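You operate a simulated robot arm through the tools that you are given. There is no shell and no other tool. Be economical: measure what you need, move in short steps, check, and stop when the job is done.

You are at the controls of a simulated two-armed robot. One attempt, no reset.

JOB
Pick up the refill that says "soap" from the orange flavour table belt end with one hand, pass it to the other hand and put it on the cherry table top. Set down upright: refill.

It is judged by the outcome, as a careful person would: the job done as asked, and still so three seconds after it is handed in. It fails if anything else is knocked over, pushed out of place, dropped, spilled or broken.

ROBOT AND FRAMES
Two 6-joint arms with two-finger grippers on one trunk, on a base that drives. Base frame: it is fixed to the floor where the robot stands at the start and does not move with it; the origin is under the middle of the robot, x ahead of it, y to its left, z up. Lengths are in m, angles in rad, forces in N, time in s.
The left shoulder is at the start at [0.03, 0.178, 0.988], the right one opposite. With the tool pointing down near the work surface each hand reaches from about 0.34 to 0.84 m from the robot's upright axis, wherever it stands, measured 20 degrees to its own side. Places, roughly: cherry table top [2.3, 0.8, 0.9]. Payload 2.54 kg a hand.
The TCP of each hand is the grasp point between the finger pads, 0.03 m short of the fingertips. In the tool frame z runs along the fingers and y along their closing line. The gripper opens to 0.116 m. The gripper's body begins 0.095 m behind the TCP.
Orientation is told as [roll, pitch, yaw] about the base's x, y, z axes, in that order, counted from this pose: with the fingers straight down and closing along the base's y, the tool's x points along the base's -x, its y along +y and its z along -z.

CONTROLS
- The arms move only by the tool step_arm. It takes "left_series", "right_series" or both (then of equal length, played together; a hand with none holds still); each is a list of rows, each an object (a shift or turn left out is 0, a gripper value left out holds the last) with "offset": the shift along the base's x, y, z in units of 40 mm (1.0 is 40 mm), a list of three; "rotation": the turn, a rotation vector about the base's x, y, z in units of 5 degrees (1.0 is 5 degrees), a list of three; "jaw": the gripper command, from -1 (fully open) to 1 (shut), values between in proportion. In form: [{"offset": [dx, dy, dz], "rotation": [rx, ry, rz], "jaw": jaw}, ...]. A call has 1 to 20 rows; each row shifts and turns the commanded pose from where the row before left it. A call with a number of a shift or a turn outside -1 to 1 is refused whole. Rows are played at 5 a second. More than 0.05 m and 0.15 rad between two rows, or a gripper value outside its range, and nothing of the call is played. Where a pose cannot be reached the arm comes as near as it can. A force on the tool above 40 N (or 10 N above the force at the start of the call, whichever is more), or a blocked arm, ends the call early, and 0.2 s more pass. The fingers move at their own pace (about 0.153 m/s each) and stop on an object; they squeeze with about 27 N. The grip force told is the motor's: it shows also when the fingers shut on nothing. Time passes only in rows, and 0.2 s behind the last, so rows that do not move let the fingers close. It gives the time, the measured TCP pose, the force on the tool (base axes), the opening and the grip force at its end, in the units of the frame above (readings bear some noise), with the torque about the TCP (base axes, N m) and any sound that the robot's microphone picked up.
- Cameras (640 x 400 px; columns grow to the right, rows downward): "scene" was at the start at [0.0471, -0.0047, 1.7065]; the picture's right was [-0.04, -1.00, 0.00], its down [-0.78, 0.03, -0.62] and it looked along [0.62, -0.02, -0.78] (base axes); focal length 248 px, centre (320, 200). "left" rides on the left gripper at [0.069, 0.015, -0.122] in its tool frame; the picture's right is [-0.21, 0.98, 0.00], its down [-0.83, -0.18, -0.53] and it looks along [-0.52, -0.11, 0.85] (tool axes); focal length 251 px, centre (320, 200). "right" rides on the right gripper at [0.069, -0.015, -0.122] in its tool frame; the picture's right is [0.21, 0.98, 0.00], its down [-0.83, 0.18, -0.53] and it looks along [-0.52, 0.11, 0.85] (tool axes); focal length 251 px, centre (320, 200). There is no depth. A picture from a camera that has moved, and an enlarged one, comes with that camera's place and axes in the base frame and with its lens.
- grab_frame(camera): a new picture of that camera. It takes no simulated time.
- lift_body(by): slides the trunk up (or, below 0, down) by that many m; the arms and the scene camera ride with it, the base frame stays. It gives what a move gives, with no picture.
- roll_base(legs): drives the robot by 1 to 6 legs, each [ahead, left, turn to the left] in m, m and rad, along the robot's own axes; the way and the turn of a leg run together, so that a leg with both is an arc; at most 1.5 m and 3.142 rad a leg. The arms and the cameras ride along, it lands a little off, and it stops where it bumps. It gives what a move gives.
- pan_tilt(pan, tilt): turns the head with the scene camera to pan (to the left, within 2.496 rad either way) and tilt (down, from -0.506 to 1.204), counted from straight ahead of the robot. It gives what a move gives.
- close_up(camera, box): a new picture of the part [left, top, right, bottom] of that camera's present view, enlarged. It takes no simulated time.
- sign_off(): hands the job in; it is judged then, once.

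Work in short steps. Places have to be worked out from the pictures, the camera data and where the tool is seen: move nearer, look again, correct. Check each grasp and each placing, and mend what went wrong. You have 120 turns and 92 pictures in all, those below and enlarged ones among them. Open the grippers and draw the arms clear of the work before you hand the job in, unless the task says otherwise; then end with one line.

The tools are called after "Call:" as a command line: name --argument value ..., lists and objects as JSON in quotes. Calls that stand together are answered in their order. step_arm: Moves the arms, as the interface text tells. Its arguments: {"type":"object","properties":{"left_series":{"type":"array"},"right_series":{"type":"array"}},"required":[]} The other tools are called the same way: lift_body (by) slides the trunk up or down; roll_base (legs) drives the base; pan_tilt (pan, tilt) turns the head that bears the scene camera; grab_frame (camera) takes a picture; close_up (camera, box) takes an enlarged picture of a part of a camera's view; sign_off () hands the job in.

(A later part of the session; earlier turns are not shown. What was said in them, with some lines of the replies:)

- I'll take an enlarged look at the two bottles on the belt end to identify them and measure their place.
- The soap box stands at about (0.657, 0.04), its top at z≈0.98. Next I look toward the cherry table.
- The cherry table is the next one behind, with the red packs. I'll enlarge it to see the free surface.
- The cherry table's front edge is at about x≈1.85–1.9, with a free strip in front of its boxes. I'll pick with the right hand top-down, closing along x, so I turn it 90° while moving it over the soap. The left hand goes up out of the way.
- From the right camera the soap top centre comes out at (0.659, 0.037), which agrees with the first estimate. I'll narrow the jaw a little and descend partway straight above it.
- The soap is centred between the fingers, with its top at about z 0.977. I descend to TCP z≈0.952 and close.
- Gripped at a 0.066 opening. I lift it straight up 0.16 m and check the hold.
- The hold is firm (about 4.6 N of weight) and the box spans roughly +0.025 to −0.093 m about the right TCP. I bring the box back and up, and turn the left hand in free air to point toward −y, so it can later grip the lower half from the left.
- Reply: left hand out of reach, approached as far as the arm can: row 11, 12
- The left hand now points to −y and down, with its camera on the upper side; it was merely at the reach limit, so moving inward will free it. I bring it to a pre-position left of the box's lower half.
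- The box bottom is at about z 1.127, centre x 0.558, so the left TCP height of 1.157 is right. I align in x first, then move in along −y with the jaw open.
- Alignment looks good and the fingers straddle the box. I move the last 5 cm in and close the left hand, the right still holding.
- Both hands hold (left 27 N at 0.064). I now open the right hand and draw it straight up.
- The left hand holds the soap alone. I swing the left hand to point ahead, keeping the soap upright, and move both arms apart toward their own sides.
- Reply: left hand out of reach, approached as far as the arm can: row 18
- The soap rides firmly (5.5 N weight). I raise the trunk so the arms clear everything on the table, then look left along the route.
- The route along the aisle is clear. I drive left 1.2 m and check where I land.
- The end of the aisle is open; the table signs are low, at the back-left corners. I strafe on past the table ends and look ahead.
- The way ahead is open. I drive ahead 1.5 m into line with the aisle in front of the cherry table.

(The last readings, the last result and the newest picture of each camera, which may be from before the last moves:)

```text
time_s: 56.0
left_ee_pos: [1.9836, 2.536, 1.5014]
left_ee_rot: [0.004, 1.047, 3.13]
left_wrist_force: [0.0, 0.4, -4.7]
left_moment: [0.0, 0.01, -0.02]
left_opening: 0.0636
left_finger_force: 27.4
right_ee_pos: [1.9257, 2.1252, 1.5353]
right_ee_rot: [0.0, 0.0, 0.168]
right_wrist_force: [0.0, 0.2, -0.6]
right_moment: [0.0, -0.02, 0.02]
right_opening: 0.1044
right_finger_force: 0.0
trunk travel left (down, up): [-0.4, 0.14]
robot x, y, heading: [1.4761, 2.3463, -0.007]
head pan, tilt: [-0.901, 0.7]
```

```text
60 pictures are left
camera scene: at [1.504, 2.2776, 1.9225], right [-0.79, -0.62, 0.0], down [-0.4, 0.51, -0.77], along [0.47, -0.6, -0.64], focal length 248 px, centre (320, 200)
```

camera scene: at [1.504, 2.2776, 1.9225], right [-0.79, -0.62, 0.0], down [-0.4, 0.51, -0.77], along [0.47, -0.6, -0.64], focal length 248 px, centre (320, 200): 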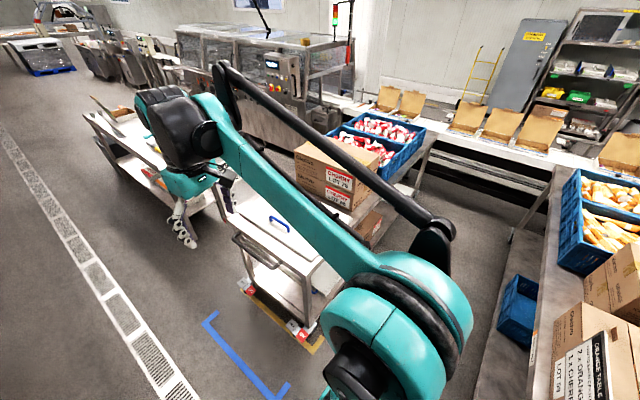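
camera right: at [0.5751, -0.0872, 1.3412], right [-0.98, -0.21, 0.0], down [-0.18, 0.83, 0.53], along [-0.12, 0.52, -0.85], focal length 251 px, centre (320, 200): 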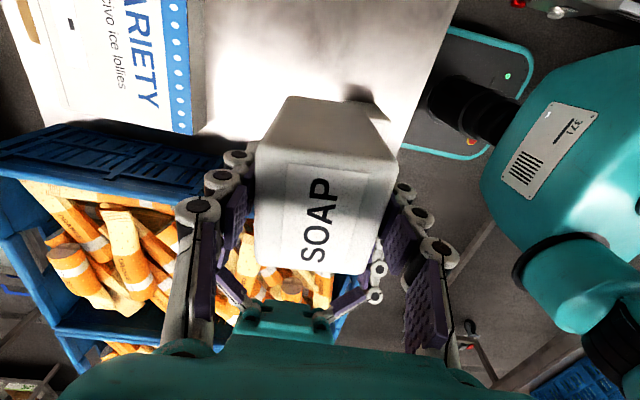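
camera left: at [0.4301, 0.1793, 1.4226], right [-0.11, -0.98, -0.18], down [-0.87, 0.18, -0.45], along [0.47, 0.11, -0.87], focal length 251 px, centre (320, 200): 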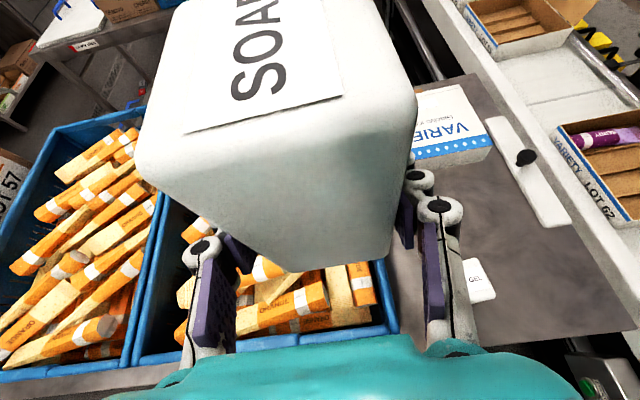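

I strafe right into the aisle partway, then look at the table's front strip.

Call:
roll_base --legs '[[0.0, -0.6, 0.008]]'

Call:
pan_tilt --pan -0.5 --tilt 0.9

Call:
grab_frame --camera "scene"

```text
time_s: 59.4
left_ee_pos: [1.9808, 1.9419, 1.5012]
left_ee_rot: [0.005, 1.048, -3.142]
left_wrist_force: [0.1, 0.4, -5.5]
left_moment: [0.04, -0.01, -0.01]
left_opening: 0.0635
left_finger_force: 27.2
right_ee_pos: [1.9284, 1.5304, 1.5355]
right_ee_rot: [0.0, -0.001, 0.178]
right_wrist_force: [-0.3, 1.0, 0.2]
right_moment: [0.02, -0.04, -0.02]
right_opening: 0.1043
right_finger_force: 0.2
trunk travel left (down, up): [-0.4, 0.14]
robot x, y, heading: [1.4795, 1.7476, 0.004]
head pan, tilt: [-0.901, 0.7]
```

```text
time_s: 60.3
left_ee_pos: [1.9813, 1.9423, 1.5016]
left_ee_rot: [0.004, 1.046, -3.141]
left_wrist_force: [0.5, 0.7, -5.9]
left_moment: [0.01, -0.02, 0.0]
left_opening: 0.0636
left_finger_force: 26.8
right_ee_pos: [1.9285, 1.5303, 1.5355]
right_ee_rot: [0.002, 0.002, 0.179]
right_wrist_force: [0.6, 0.4, 0.4]
right_moment: [-0.02, -0.02, -0.03]
right_opening: 0.1044
right_finger_force: 0.0
trunk travel left (down, up): [-0.4, 0.14]
robot x, y, heading: [1.4806, 1.7463, 0.006]
head pan, tilt: [-0.499, 0.901]
```

```text
59 pictures are left
camera scene: at [1.5174, 1.7095, 1.9064], right [-0.48, -0.88, 0.0], down [-0.69, 0.37, -0.62], along [0.55, -0.3, -0.78], focal length 248 px, centre (320, 200)
```

scene: 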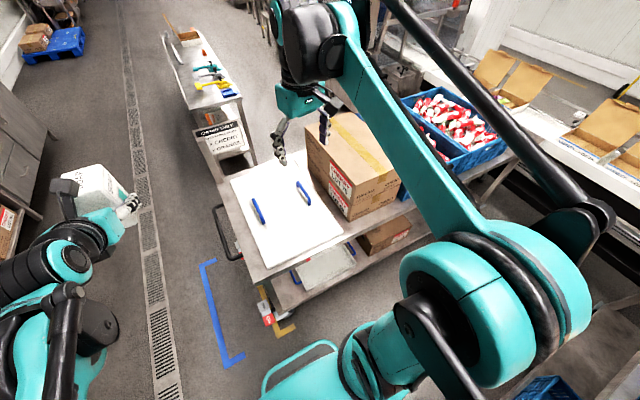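

Here the strip in front of the lid is only about 6 cm wide. The right end of the table, beside the crates, has much more free surface, as on the orange table. I strafe on toward it with the arms high.

Call:
roll_base --legs '[[0.0, -0.6, 0], [0, -0.6, -0.005]]'

Call:
pan_tilt --pan -0.5 --tilt 0.9

Call:
grab_frame --camera "scene"

```text
time_s: 66.7
left_ee_pos: [1.9877, 0.7374, 1.501]
left_ee_rot: [0.003, 1.048, 3.141]
left_wrist_force: [-1.0, -1.0, -4.6]
left_moment: [-0.03, -0.04, 0.0]
left_opening: 0.0636
left_finger_force: 26.9
right_ee_pos: [1.9337, 0.3264, 1.5363]
right_ee_rot: [0.0, 0.0, 0.175]
right_wrist_force: [0.2, -0.3, 0.5]
right_moment: [-0.01, -0.05, -0.01]
right_opening: 0.1043
right_finger_force: 0.0
trunk travel left (down, up): [-0.4, 0.14]
robot x, y, heading: [1.4879, 0.5448, 0.002]
head pan, tilt: [-0.499, 0.901]
```

```text
time_s: 67.3
left_ee_pos: [1.9877, 0.7371, 1.5002]
left_ee_rot: [0.003, 1.046, 3.14]
left_wrist_force: [0.8, 0.3, -5.0]
left_moment: [0.04, -0.03, -0.01]
left_opening: 0.0637
left_finger_force: 27.0
right_ee_pos: [1.9339, 0.3258, 1.5359]
right_ee_rot: [-0.001, -0.001, 0.175]
right_wrist_force: [-0.2, -0.8, 0.6]
right_moment: [0.03, -0.04, 0.01]
right_opening: 0.1045
right_finger_force: 0.1
trunk travel left (down, up): [-0.4, 0.14]
robot x, y, heading: [1.4841, 0.5425, 0.0]
head pan, tilt: [-0.499, 0.901]
```

```text
58 pictures are left
camera scene: at [1.5239, 0.5055, 1.9063], right [-0.48, -0.88, 0.0], down [-0.69, 0.37, -0.62], along [0.55, -0.3, -0.78], focal length 248 px, centre (320, 200)
```

scene: 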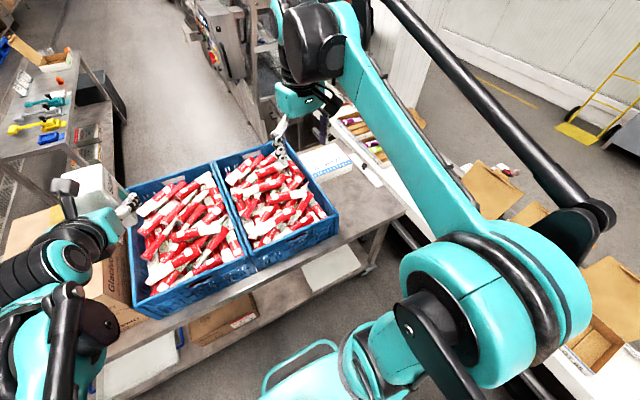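

The free surface lies right of the crates. I strafe the last ~0.5 m and look again.

Call:
roll_base --legs '[[0.0, -0.48, 0]]'

Call:
pan_tilt --pan 0.0 --tilt 0.9

Call:
grab_frame --camera "scene"

```text
time_s: 70.2
left_ee_pos: [1.9881, 0.2561, 1.5009]
left_ee_rot: [0.004, 1.05, 3.139]
left_wrist_force: [0.0, 0.6, -5.5]
left_moment: [-0.02, -0.01, -0.01]
left_opening: 0.0633
left_finger_force: 27.2
right_ee_pos: [1.9338, -0.1541, 1.5349]
right_ee_rot: [-0.001, 0.0, 0.173]
right_wrist_force: [0.7, 0.2, -0.4]
right_moment: [0.0, 0.0, 0.01]
right_opening: 0.1044
right_finger_force: 0.0
trunk travel left (down, up): [-0.4, 0.14]
robot x, y, heading: [1.4856, 0.063, 0.005]
head pan, tilt: [-0.499, 0.901]
```

```text
time_s: 71.1
left_ee_pos: [1.9878, 0.2564, 1.5017]
left_ee_rot: [0.004, 1.048, 3.141]
left_wrist_force: [0.1, 0.7, -5.2]
left_moment: [0.02, -0.03, -0.01]
left_opening: 0.0632
left_finger_force: 27.0
right_ee_pos: [1.9344, -0.1553, 1.5363]
right_ee_rot: [0.001, 0.0, 0.174]
right_wrist_force: [0.4, 0.4, 0.5]
right_moment: [-0.03, 0.01, 0.0]
right_opening: 0.1044
right_finger_force: 0.0
trunk travel left (down, up): [-0.4, 0.14]
robot x, y, heading: [1.4871, 0.061, -0.0]
head pan, tilt: [0.0, 0.901]
```

```text
57 pictures are left
camera scene: at [1.5336, 0.0615, 1.9063], right [0.0, -1.0, 0.0], down [-0.78, 0.0, -0.62], along [0.62, 0.0, -0.78], focal length 248 px, centre (320, 200)
```

scene: 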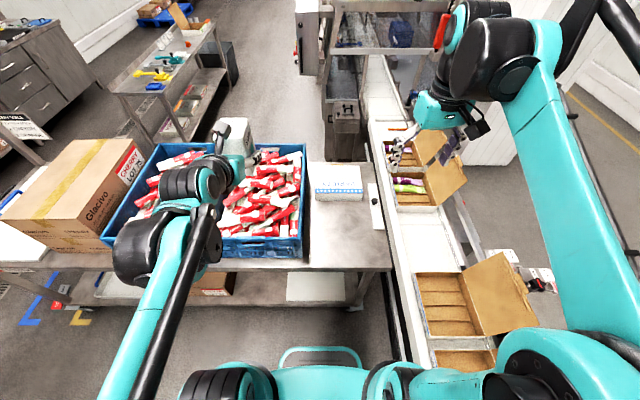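

The table's front edge is at x≈1.98, the crate's right side at y≈0.14 and the white box's front at x≈2.36, so (2.12, −0.02) is free. I bring the soap over there high up, then lower the trunk.

Call:
step_arm --left_series '[{"offset": [0.2, -0.86, -0.1]}, {"offset": [0.2, -0.86, -0.1]}, {"offset": [0.2, -0.86, -0.1]}, {"offset": [0.2, -0.86, -0.1]}, {"offset": [0.2, -0.86, -0.1]}, {"offset": [0.2, -0.86, -0.1]}, {"offset": [0.2, -0.86, -0.1]}, {"offset": [0.2, -0.86, -0.1]}, {}]' --right_series '[{"offset": [0, -0.3, 0]}, {"offset": [0, -0.3, 0]}, {"offset": [0, -0.3, 0]}, {"offset": [0, -0.3, 0]}, {}, {}, {}, {}, {}]'

Call:
lift_body --by -0.2

Call:
grab_frame --camera "scene"

Call:
grab_frame --camera "right"

```text
time_s: 73.1
left_ee_pos: [2.0392, 0.2471, 1.4714]
left_ee_rot: [0.012, 1.051, 3.126]
left_wrist_force: [-0.1, 0.5, -4.4]
left_moment: [-0.01, -0.01, -0.03]
left_opening: 0.0635
left_finger_force: 26.4
left hand out of reach, approached as far as the arm can: row 1, 2, 3, 4, 5, 6, 7, 8
right_ee_pos: [1.935, -0.2035, 1.5351]
right_ee_rot: [0.001, 0.001, 0.175]
right_wrist_force: [-0.2, 0.1, -0.5]
right_moment: [-0.01, -0.05, -0.01]
right_opening: 0.1044
right_finger_force: 0.1
trunk travel left (down, up): [-0.4, 0.14]
robot x, y, heading: [1.4875, 0.065, 0.001]
head pan, tilt: [0.0, 0.901]
```

```text
time_s: 75.2
left_ee_pos: [2.0376, 0.2468, 1.2724]
left_ee_rot: [0.013, 1.047, 3.127]
left_wrist_force: [0.1, 0.7, -5.0]
left_moment: [0.0, -0.02, 0.01]
left_opening: 0.0636
left_finger_force: 27.1
right_ee_pos: [1.9354, -0.204, 1.3355]
right_ee_rot: [0.001, -0.001, 0.175]
right_wrist_force: [-0.1, 1.1, 0.8]
right_moment: [-0.01, 0.0, -0.03]
right_opening: 0.1044
right_finger_force: 0.1
trunk travel left (down, up): [-0.2, 0.34]
robot x, y, heading: [1.4844, 0.0633, 0.007]
head pan, tilt: [0.0, 0.901]
```

```text
56 pictures are left
camera scene: at [1.5335, 0.061, 1.7064], right [0.0, -1.0, 0.0], down [-0.78, 0.0, -0.62], along [0.62, 0.0, -0.78], focal length 248 px, centre (320, 200)
```

scene: 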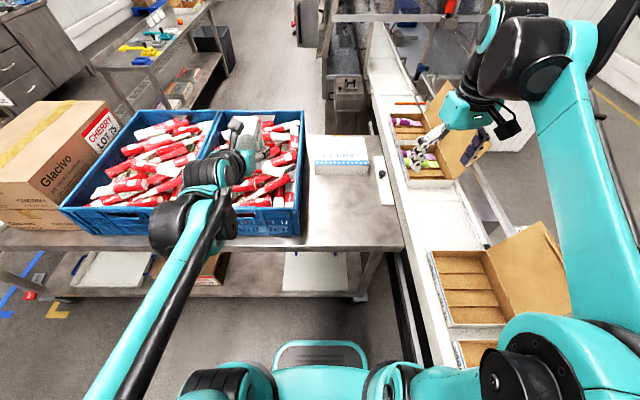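

```text
55 pictures are left
camera right: at [1.8687, -0.2301, 1.4574], right [-0.38, 0.92, 0.0], down [0.78, 0.32, 0.53], along [0.49, 0.2, -0.85], focal length 251 px, centre (320, 200)
```

right: 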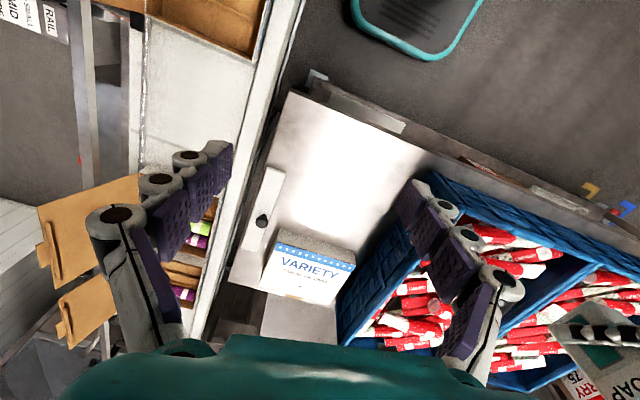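

The left wrist limits the straight-ahead pointing there, so I'll use a diagonal approach: strafe the base 6 cm right, then turn the left hand back 45° while moving it over the free spot.

Call:
roll_base --legs '[[0.0, -0.06, 0]]'

Call:
step_arm --left_series '[{"offset": [0, -0.3, 0], "rotation": [0, 0, -1]}, {"offset": [0, -0.5, 0], "rotation": [0, 0, -1]}, {"offset": [0.1, -0.69, 0], "rotation": [0, 0, -1]}, {"offset": [0.1, -0.69, -0.2], "rotation": [0, 0, -1]}, {"offset": [0.1, -0.69, -0.2], "rotation": [0, 0, -1]}, {"offset": [0.1, -0.69, -0.2], "rotation": [0, 0, -1]}, {"offset": [0.1, -0.69, -0.2], "rotation": [0, 0, -1]}, {"offset": [0.1, -0.69, -0.2], "rotation": [0, 0, -1]}, {"offset": [0.1, -0.69, -0.2], "rotation": [0, 0, -1]}, {}]'

Call:
grab_frame --camera "scene"

Call:
grab_frame --camera "left"

```text
time_s: 76.2
left_ee_pos: [2.0398, 0.1863, 1.2722]
left_ee_rot: [0.008, 1.05, 3.125]
left_wrist_force: [-0.5, -1.3, -5.9]
left_moment: [0.04, -0.01, 0.1]
left_opening: 0.0635
left_finger_force: 26.7
right_ee_pos: [1.9356, -0.2652, 1.3353]
right_ee_rot: [0.001, 0.0, 0.175]
right_wrist_force: [-0.8, 0.2, 0.5]
right_moment: [0.04, -0.01, -0.04]
right_opening: 0.1044
right_finger_force: 0.1
trunk travel left (down, up): [-0.2, 0.34]
robot x, y, heading: [1.4882, 0.0058, 0.003]
head pan, tilt: [0.0, 0.901]
```

```text
time_s: 78.4
left_ee_pos: [2.0664, -0.0374, 1.2238]
left_ee_rot: [0.013, 1.048, 2.341]
left_wrist_force: [-0.9, 0.0, -5.6]
left_moment: [-0.01, -0.02, 0.03]
left_opening: 0.0637
left_finger_force: 26.6
right_ee_pos: [1.9334, -0.2624, 1.3353]
right_ee_rot: [0.0, 0.001, 0.175]
right_wrist_force: [-0.7, 0.1, 0.2]
right_moment: [-0.02, 0.0, -0.03]
right_opening: 0.1045
right_finger_force: 0.1
trunk travel left (down, up): [-0.2, 0.34]
robot x, y, heading: [1.4867, 0.0034, 0.004]
head pan, tilt: [0.0, 0.901]
```

```text
54 pictures are left
camera scene: at [1.5328, 0.0022, 1.7063], right [0.0, -1.0, 0.0], down [-0.78, 0.0, -0.62], along [0.62, 0.0, -0.78], focal length 248 px, centre (320, 200)
```

scene: 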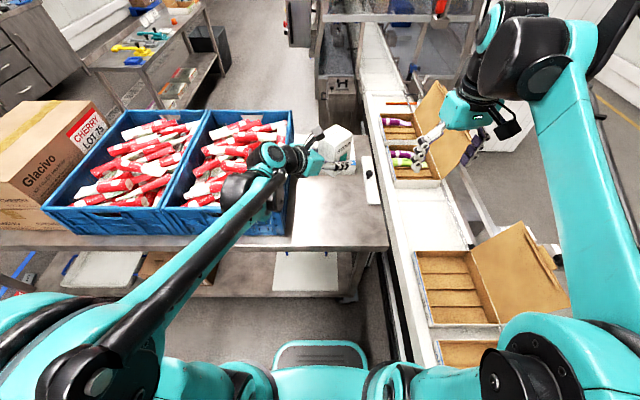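

```text
53 pictures are left
camera left: at [2.0069, 0.0059, 1.3452], right [-0.78, -0.59, -0.18], down [-0.47, 0.76, -0.45], along [0.4, -0.27, -0.87], focal length 251 px, centre (320, 200)
```

left: 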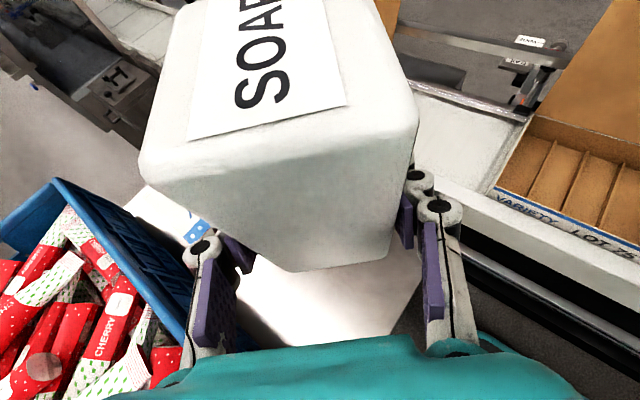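

The pose is good and the soap is above the free spot. I shift to about (2.09, −0.06) and lower to roughly 4–5 cm above the table.

Call:
step_arm --left_series '[{"offset": [0.3, -0.3, -0.5]}, {"offset": [0.3, -0.3, -0.7]}, {"offset": [0, 0, -0.8]}, {"offset": [0, 0, -0.8]}, {"offset": [0, 0, -0.8]}, {"offset": [0, 0, -0.8]}, {"offset": [0, 0, -0.8]}, {"offset": [0, 0, -0.8]}, {"offset": [0, 0, -0.6]}, {"offset": [0, 0, -0.4]}, {}]'

Call:
grab_frame --camera "scene"

Call:
grab_frame --camera "left"

Call:
grab_frame --camera "right"

```text
time_s: 80.8
left_ee_pos: [2.0924, -0.0617, 0.9469]
left_ee_rot: [0.014, 1.046, 2.34]
left_wrist_force: [1.2, -0.9, -6.0]
left_moment: [0.03, -0.01, -0.01]
left_opening: 0.0634
left_finger_force: 27.2
right_ee_pos: [1.9344, -0.2627, 1.3365]
right_ee_rot: [0.0, 0.0, 0.176]
right_wrist_force: [-1.1, -0.9, -0.1]
right_moment: [0.0, -0.02, -0.01]
right_opening: 0.1044
right_finger_force: 0.1
trunk travel left (down, up): [-0.2, 0.34]
robot x, y, heading: [1.484, 0.0029, 0.002]
head pan, tilt: [0.0, 0.901]
```

```text
52 pictures are left
camera scene: at [1.5335, 0.0015, 1.7063], right [0.0, -1.0, 0.0], down [-0.78, 0.0, -0.62], along [0.62, 0.0, -0.78], focal length 248 px, centre (320, 200)
```

scene: 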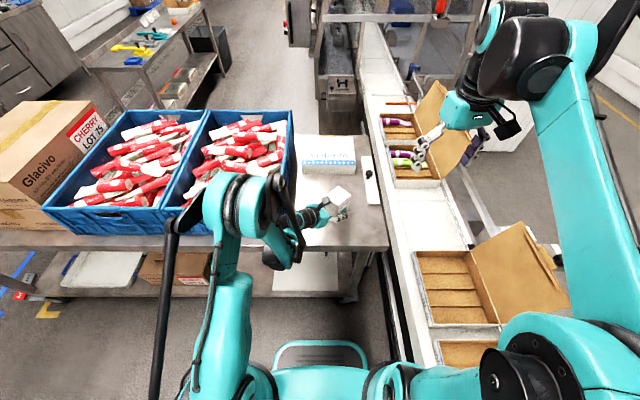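

```text
51 pictures are left
camera left: at [2.0323, -0.0185, 1.0666], right [-0.78, -0.59, -0.18], down [-0.47, 0.76, -0.45], along [0.4, -0.27, -0.88], focal length 251 px, centre (320, 200)
```

left: 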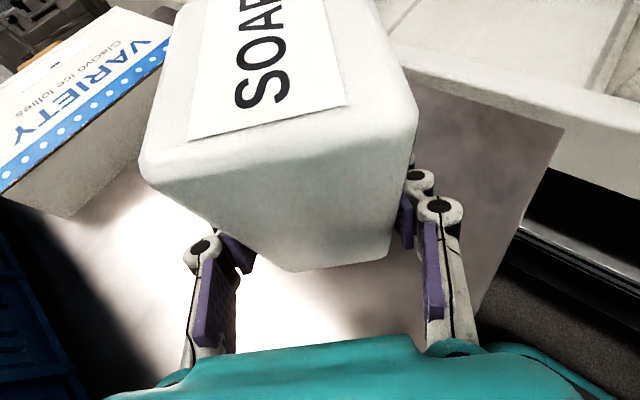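

```text
50 pictures are left
camera right: at [1.8687, -0.2895, 1.4573], right [-0.38, 0.92, 0.0], down [0.78, 0.32, 0.53], along [0.49, 0.2, -0.85], focal length 251 px, centre (320, 200)
```

right: 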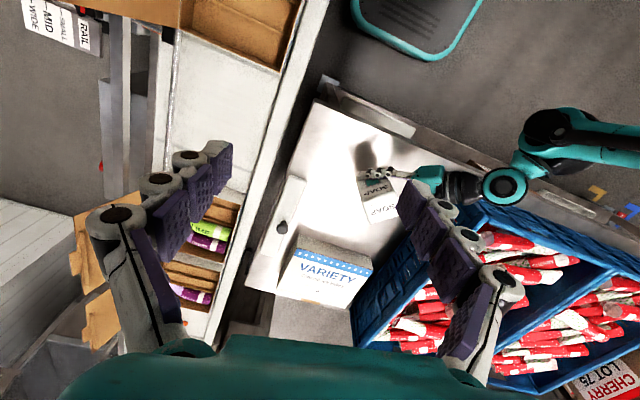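

Position looks right over open table. I enlarge the view to check the clearance of the wrist to the table edge and crate before going lower.

Call:
close_up --camera "scene" --box '[190, 150, 400, 290]'

Call:
close_up --camera "right" --box '[330, 80, 640, 280]'

```text
2.86 times, centred on (295, 220) of scene
camera zoom: at [1.5335, 0.0015, 1.7063], right [0.0, -1.0, 0.0], down [-0.78, 0.0, -0.62], along [0.62, 0.0, -0.78], focal length 709 px, centre (391, 143)
```

zoom: 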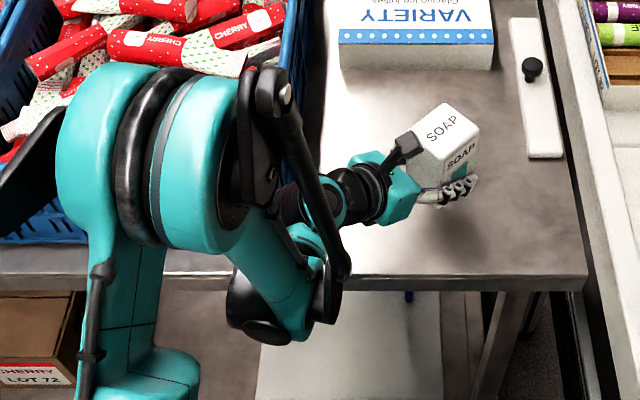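

```text
2.00 times, centred on (485, 180) of right
camera zoom: at [1.8687, -0.2895, 1.4573], right [-0.38, 0.92, 0.0], down [0.78, 0.32, 0.53], along [0.49, 0.2, -0.85], focal length 503 px, centre (-10, 240)
```

zoom: 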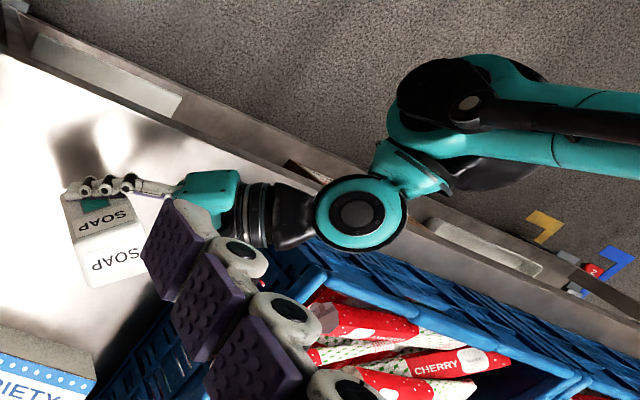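

Wrist joint at about (1.95, 0.105, 1.03) and elbow at (1.85, 0.135, 1.0) are clear of the table edge and the crate. I lower slowly toward the expected contact at TCP z≈0.89.

Call:
step_arm --left_series '[{"offset": [0, 0, -0.3]}, {"offset": [0, 0, -0.3]}, {"offset": [0, 0, -0.3]}, {"offset": [0, 0, -0.2]}, {}]'

Call:
close_up --camera "scene" --box '[190, 150, 400, 290]'

Call:
close_up --camera "right" --box '[330, 80, 640, 280]'

```text
time_s: 82.0
left_ee_pos: [2.1136, -0.0661, 0.9164]
left_ee_rot: [0.016, 1.044, 2.341]
left_wrist_force: [-0.1, 0.6, -5.8]
left_moment: [0.02, -0.03, -0.04]
left_opening: 0.0632
left_finger_force: 26.5
left hand out of reach, approached as far as the arm can: row 1, 2, 3, 4
right_ee_pos: [1.9344, -0.2626, 1.3354]
right_ee_rot: [0.0, 0.0, 0.176]
right_wrist_force: [-0.4, 1.0, -0.4]
right_moment: [0.01, 0.0, 0.01]
right_opening: 0.1044
right_finger_force: 0.0
trunk travel left (down, up): [-0.2, 0.34]
robot x, y, heading: [1.4848, 0.0034, 0.006]
head pan, tilt: [0.0, 0.901]
```

```text
2.86 times, centred on (295, 220) of scene
camera zoom: at [1.5337, 0.0015, 1.7063], right [0.0, -1.0, 0.0], down [-0.78, 0.0, -0.62], along [0.62, 0.0, -0.78], focal length 709 px, centre (391, 143)
```

zoom: 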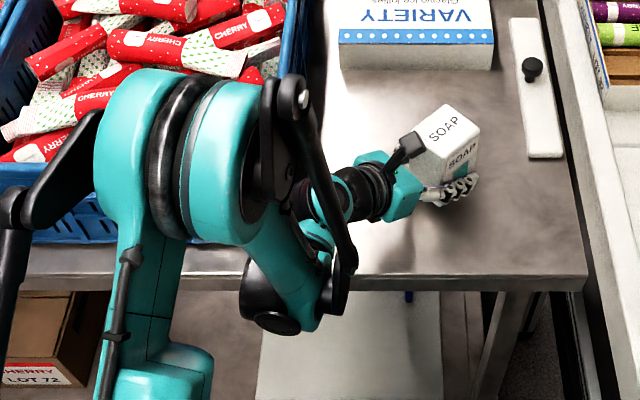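

```text
2.00 times, centred on (485, 180) of right
camera zoom: at [1.8689, -0.2895, 1.4572], right [-0.38, 0.92, 0.0], down [0.78, 0.32, 0.53], along [0.49, 0.2, -0.85], focal length 503 px, centre (-10, 240)
```

zoom: 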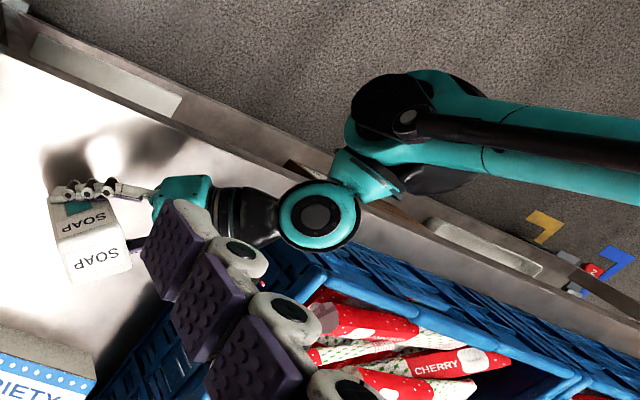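

The arm is at its limit there, with the soap bottom about 2.5 cm above the table, so the trunk will do the rest. First I back the base 3 cm for more crate clearance, then lower the trunk 1.5 cm.

Call:
roll_base --legs '[[-0.03, 0, 0]]'

Call:
lift_body --by -0.015

Call:
close_up --camera "scene" --box '[190, 150, 400, 290]'

Call:
close_up --camera "right" --box '[330, 80, 640, 280]'

```text
time_s: 82.8
left_ee_pos: [2.0841, -0.0656, 0.919]
left_ee_rot: [0.014, 1.047, 2.341]
left_wrist_force: [-0.8, -0.5, -4.8]
left_moment: [0.03, 0.0, 0.02]
left_opening: 0.0635
left_finger_force: 27.1
right_ee_pos: [1.9037, -0.2632, 1.336]
right_ee_rot: [0.0, 0.001, 0.176]
right_wrist_force: [0.4, -0.9, 0.4]
right_moment: [0.0, -0.09, 0.0]
right_opening: 0.1044
right_finger_force: 0.0
trunk travel left (down, up): [-0.2, 0.34]
robot x, y, heading: [1.4565, 0.0033, -0.002]
head pan, tilt: [0.0, 0.901]
```

```text
time_s: 83.5
left_ee_pos: [2.0833, -0.066, 0.9036]
left_ee_rot: [0.013, 1.045, 2.342]
left_wrist_force: [-0.2, 0.7, -4.9]
left_moment: [-0.03, 0.0, 0.03]
left_opening: 0.0633
left_finger_force: 27.1
right_ee_pos: [1.9049, -0.2629, 1.3201]
right_ee_rot: [-0.002, 0.0, 0.177]
right_wrist_force: [-0.4, -0.4, 0.5]
right_moment: [0.0, 0.0, 0.01]
right_opening: 0.1045
right_finger_force: 0.0
trunk travel left (down, up): [-0.185, 0.355]
robot x, y, heading: [1.4584, 0.0048, 0.004]
head pan, tilt: [0.0, 0.901]
```

```text
2.86 times, centred on (295, 220) of scene
camera zoom: at [1.5037, 0.0016, 1.6913], right [0.0, -1.0, 0.0], down [-0.78, 0.0, -0.62], along [0.62, 0.0, -0.78], focal length 709 px, centre (391, 143)
```

zoom: 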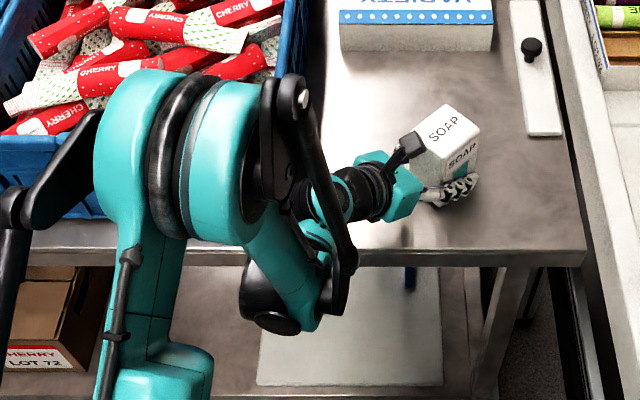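

```text
2.00 times, centred on (485, 180) of right
camera zoom: at [1.839, -0.2894, 1.4424], right [-0.38, 0.92, 0.0], down [0.78, 0.32, 0.53], along [0.49, 0.2, -0.85], focal length 503 px, centre (-10, 240)
```

zoom: 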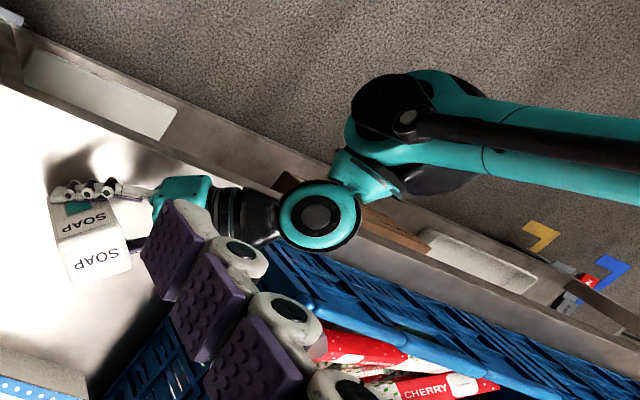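

Clear all round. I lower the trunk 9 mm and then a few mm at a time, watching the force for contact.

Call:
lift_body --by -0.008

Call:
lift_body --by -0.004

```text
time_s: 84.0
left_ee_pos: [2.0838, -0.067, 0.8955]
left_ee_rot: [0.013, 1.045, 2.341]
left_wrist_force: [-0.4, 0.1, -5.7]
left_moment: [0.03, 0.02, 0.0]
left_opening: 0.0634
left_finger_force: 26.9
right_ee_pos: [1.9063, -0.263, 1.3132]
right_ee_rot: [0.0, 0.0, 0.177]
right_wrist_force: [0.3, -0.3, -0.5]
right_moment: [-0.03, 0.0, 0.0]
right_opening: 0.1043
right_finger_force: 0.0
trunk travel left (down, up): [-0.177, 0.363]
robot x, y, heading: [1.4555, 0.0027, -0.0]
head pan, tilt: [0.0, 0.901]
```

```text
time_s: 84.6
left_ee_pos: [2.0834, -0.0655, 0.8928]
left_ee_rot: [0.014, 1.047, 2.343]
left_wrist_force: [3.1, -1.3, 11.2]
left_moment: [0.44, 0.28, 0.0]
left_opening: 0.0633
left_finger_force: 26.9
right_ee_pos: [1.9048, -0.2627, 1.3091]
right_ee_rot: [0.0, 0.0, 0.175]
right_wrist_force: [0.2, -0.3, 0.4]
right_moment: [-0.02, 0.03, 0.01]
right_opening: 0.1043
right_finger_force: 0.0
trunk travel left (down, up): [-0.173, 0.367]
robot x, y, heading: [1.4559, 0.0038, -0.001]
head pan, tilt: [0.0, 0.901]
```

Contact is made: the force went from −5.7 to +11 N, so the soap stands on the table. I open the left hand.

Call:
step_arm --left_series '[{"jaw": 0}, {"jaw": -0.3}, {"jaw": -0.7}, {"jaw": -0.7}, {}]'

Call:
grab_frame --camera "left"

Call:
close_up --camera "scene" --box '[280, 150, 400, 230]'

```text
time_s: 85.8
left_ee_pos: [2.0828, -0.0659, 0.8923]
left_ee_rot: [0.015, 1.045, 2.34]
left_wrist_force: [0.3, 0.6, -0.3]
left_moment: [0.01, 0.01, -0.03]
left_opening: 0.0986
left_finger_force: 0.0
right_ee_pos: [1.906, -0.2621, 1.3073]
right_ee_rot: [0.0, 0.0, 0.175]
right_wrist_force: [-0.4, -0.2, 0.6]
right_moment: [-0.02, 0.01, -0.02]
right_opening: 0.1042
right_finger_force: 0.2
trunk travel left (down, up): [-0.173, 0.367]
robot x, y, heading: [1.4557, 0.0004, 0.006]
head pan, tilt: [0.0, 0.901]
```

```text
43 pictures are left
camera left: at [2.0243, -0.0233, 1.0127], right [-0.78, -0.59, -0.18], down [-0.47, 0.76, -0.45], along [0.4, -0.27, -0.88], focal length 251 px, centre (320, 200)
```

left: 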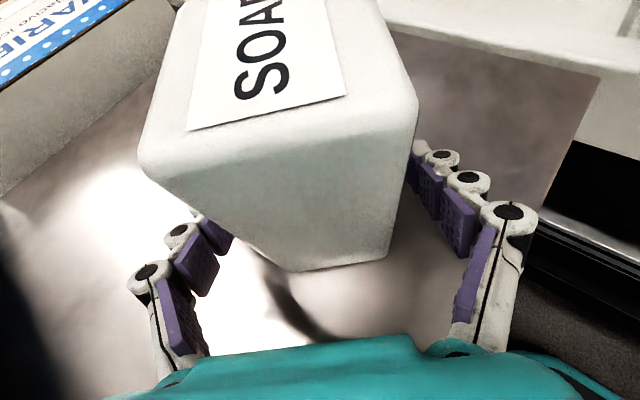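

```text
5.00 times, centred on (340, 190) of scene
camera zoom: at [1.5038, 0.0016, 1.6793], right [0.0, -1.0, 0.0], down [-0.78, 0.0, -0.62], along [0.62, 0.0, -0.78], focal length 1240 px, centre (220, 250)
```

zoom: 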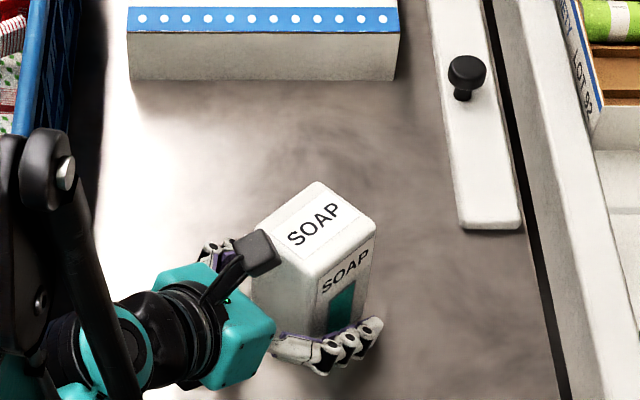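

Released, and the soap stands upright with both fingers clear of it. I raise the trunk straight up, which draws the hand off without sideways motion.

Call:
lift_body --by 0.05

Call:
lift_body --by 0.2

Call:
grab_frame --camera "scene"

Call:
grab_frame --camera "left"

```text
time_s: 86.7
left_ee_pos: [2.0837, -0.0658, 0.9401]
left_ee_rot: [0.015, 1.045, 2.342]
left_wrist_force: [-0.4, -0.6, -1.2]
left_moment: [0.03, 0.01, -0.02]
left_opening: 0.0985
left_finger_force: 0.2
right_ee_pos: [1.9043, -0.2626, 1.3589]
right_ee_rot: [0.0, 0.0, 0.176]
right_wrist_force: [0.4, 0.2, 0.2]
right_moment: [-0.02, 0.02, 0.04]
right_opening: 0.1044
right_finger_force: 0.1
trunk travel left (down, up): [-0.223, 0.317]
robot x, y, heading: [1.4581, 0.0044, 0.002]
head pan, tilt: [0.0, 0.901]
```

```text
time_s: 88.9
left_ee_pos: [2.0839, -0.0656, 1.1426]
left_ee_rot: [0.012, 1.045, 2.341]
left_wrist_force: [-0.5, -1.5, -0.3]
left_moment: [0.0, -0.03, 0.01]
left_opening: 0.0985
left_finger_force: 0.1
right_ee_pos: [1.905, -0.2625, 1.5579]
right_ee_rot: [0.0, 0.001, 0.176]
right_wrist_force: [-0.4, -0.1, 0.3]
right_moment: [0.0, -0.01, -0.02]
right_opening: 0.1047
right_finger_force: 0.0
trunk travel left (down, up): [-0.423, 0.117]
robot x, y, heading: [1.4576, 0.003, 0.002]
head pan, tilt: [0.0, 0.901]
```

```text
41 pictures are left
camera scene: at [1.5039, 0.0015, 1.9292], right [0.0, -1.0, 0.0], down [-0.78, 0.0, -0.62], along [0.62, 0.0, -0.78], focal length 248 px, centre (320, 200)
```

scene: 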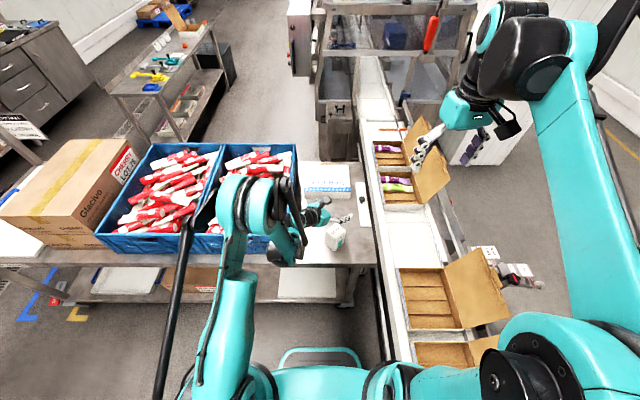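

```text
40 pictures are left
camera left: at [2.0244, -0.0233, 1.2625], right [-0.78, -0.59, -0.18], down [-0.47, 0.76, -0.45], along [0.4, -0.27, -0.88], focal length 251 px, centre (320, 200)
```

left: 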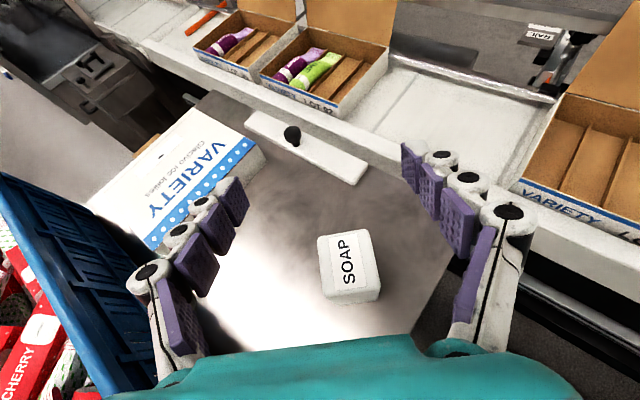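

The soap stands upright alone on the cherry table. I draw the left hand up and back toward the robot, away from the work, and open it fully.

Call:
step_arm --left_series '[{"offset": [0, 0, 0.8], "jaw": -1}, {"offset": [0, 0, 0.8]}, {"offset": [-0.3, 0, 0.8]}, {"offset": [-0.6, 0, 0.5]}, {"offset": [-0.6, 0, 0.3]}, {"offset": [-0.6, 0, 0]}, {}]'

Call:
grab_frame --camera "scene"

Call:
close_up --camera "scene" --box '[280, 160, 400, 280]'

```text
time_s: 90.5
left_ee_pos: [2.001, -0.0664, 1.2696]
left_ee_rot: [0.014, 1.045, 2.342]
left_wrist_force: [-0.3, 0.1, 0.4]
left_moment: [-0.03, -0.01, 0.01]
left_opening: 0.1158
left_finger_force: 0.0
right_ee_pos: [1.9061, -0.263, 1.5595]
right_ee_rot: [0.0, 0.0, 0.177]
right_wrist_force: [0.0, -0.4, 0.7]
right_moment: [0.0, 0.0, 0.0]
right_opening: 0.1044
right_finger_force: 0.0
trunk travel left (down, up): [-0.423, 0.117]
robot x, y, heading: [1.4563, 0.003, 0.0]
head pan, tilt: [0.0, 0.901]
```

```text
39 pictures are left
camera scene: at [1.5045, 0.0015, 1.9293], right [0.0, -1.0, 0.0], down [-0.78, 0.0, -0.62], along [0.62, 0.0, -0.78], focal length 248 px, centre (320, 200)
```

scene: 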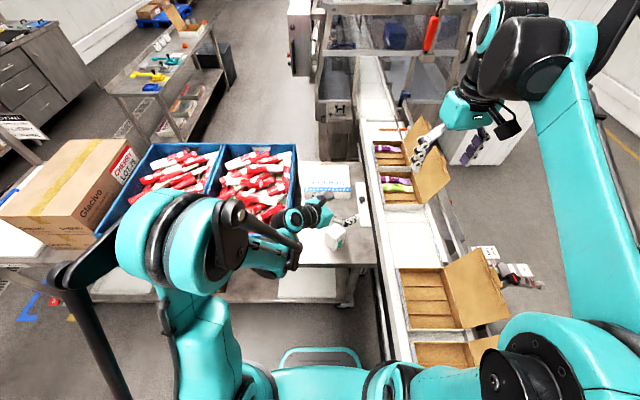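

```text
3.33 times, centred on (340, 220) of scene
camera zoom: at [1.5045, 0.0015, 1.9293], right [0.0, -1.0, 0.0], down [-0.78, 0.0, -0.62], along [0.62, 0.0, -0.78], focal length 827 px, centre (253, 133)
```

zoom: 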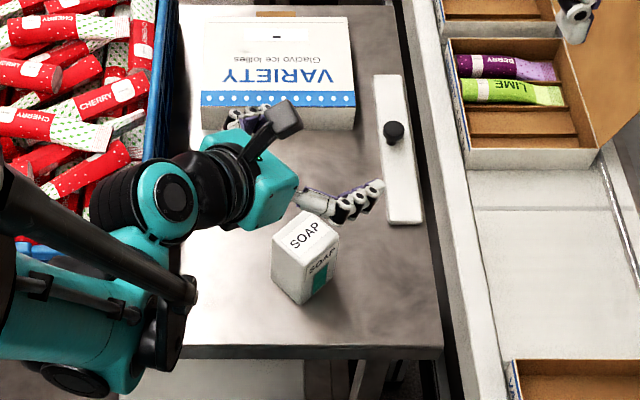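

The soap is upright on the table and nothing else has moved. I shift the left hand further aside, to the left and up.

Call:
step_arm --left_series '[{"offset": [-0.3, 0.6, 0.4]}, {"offset": [-0.3, 0.7, 0.4]}, {"offset": [0, 0.7, 0.2]}, {"offset": [0, 0.7, 0]}, {}]'

Call:
grab_frame --camera "scene"

```text
time_s: 91.7
left_ee_pos: [1.9773, 0.0419, 1.3079]
left_ee_rot: [0.012, 1.045, 2.34]
left_wrist_force: [0.0, 0.1, 1.2]
left_moment: [0.02, 0.01, 0.03]
left_opening: 0.1158
left_finger_force: 0.1
right_ee_pos: [1.9043, -0.2637, 1.5563]
right_ee_rot: [0.001, 0.0, 0.176]
right_wrist_force: [0.9, -0.1, 1.0]
right_moment: [-0.01, -0.02, 0.0]
right_opening: 0.1042
right_finger_force: 0.0
trunk travel left (down, up): [-0.423, 0.117]
robot x, y, heading: [1.4556, 0.005, 0.004]
head pan, tilt: [0.0, 0.901]
```

```text
37 pictures are left
camera scene: at [1.5038, 0.0005, 1.9293], right [0.0, -1.0, 0.0], down [-0.78, 0.0, -0.62], along [0.62, 0.0, -0.78], focal length 248 px, centre (320, 200)
```

scene: 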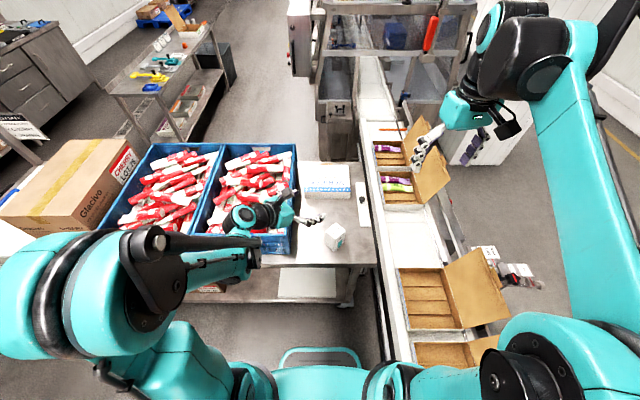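

Both arms are clear, both hands are empty and open, and the soap stands upright on the cherry table, so I hand the job in.

Call:
sign_off

```text
The job is handed in.
```

I picked the soap refill up from the orange table with the right hand, passed it to the left hand, and set it upright on the free right end of the cherry table top; nothing else was disturbed in the pictures I took.
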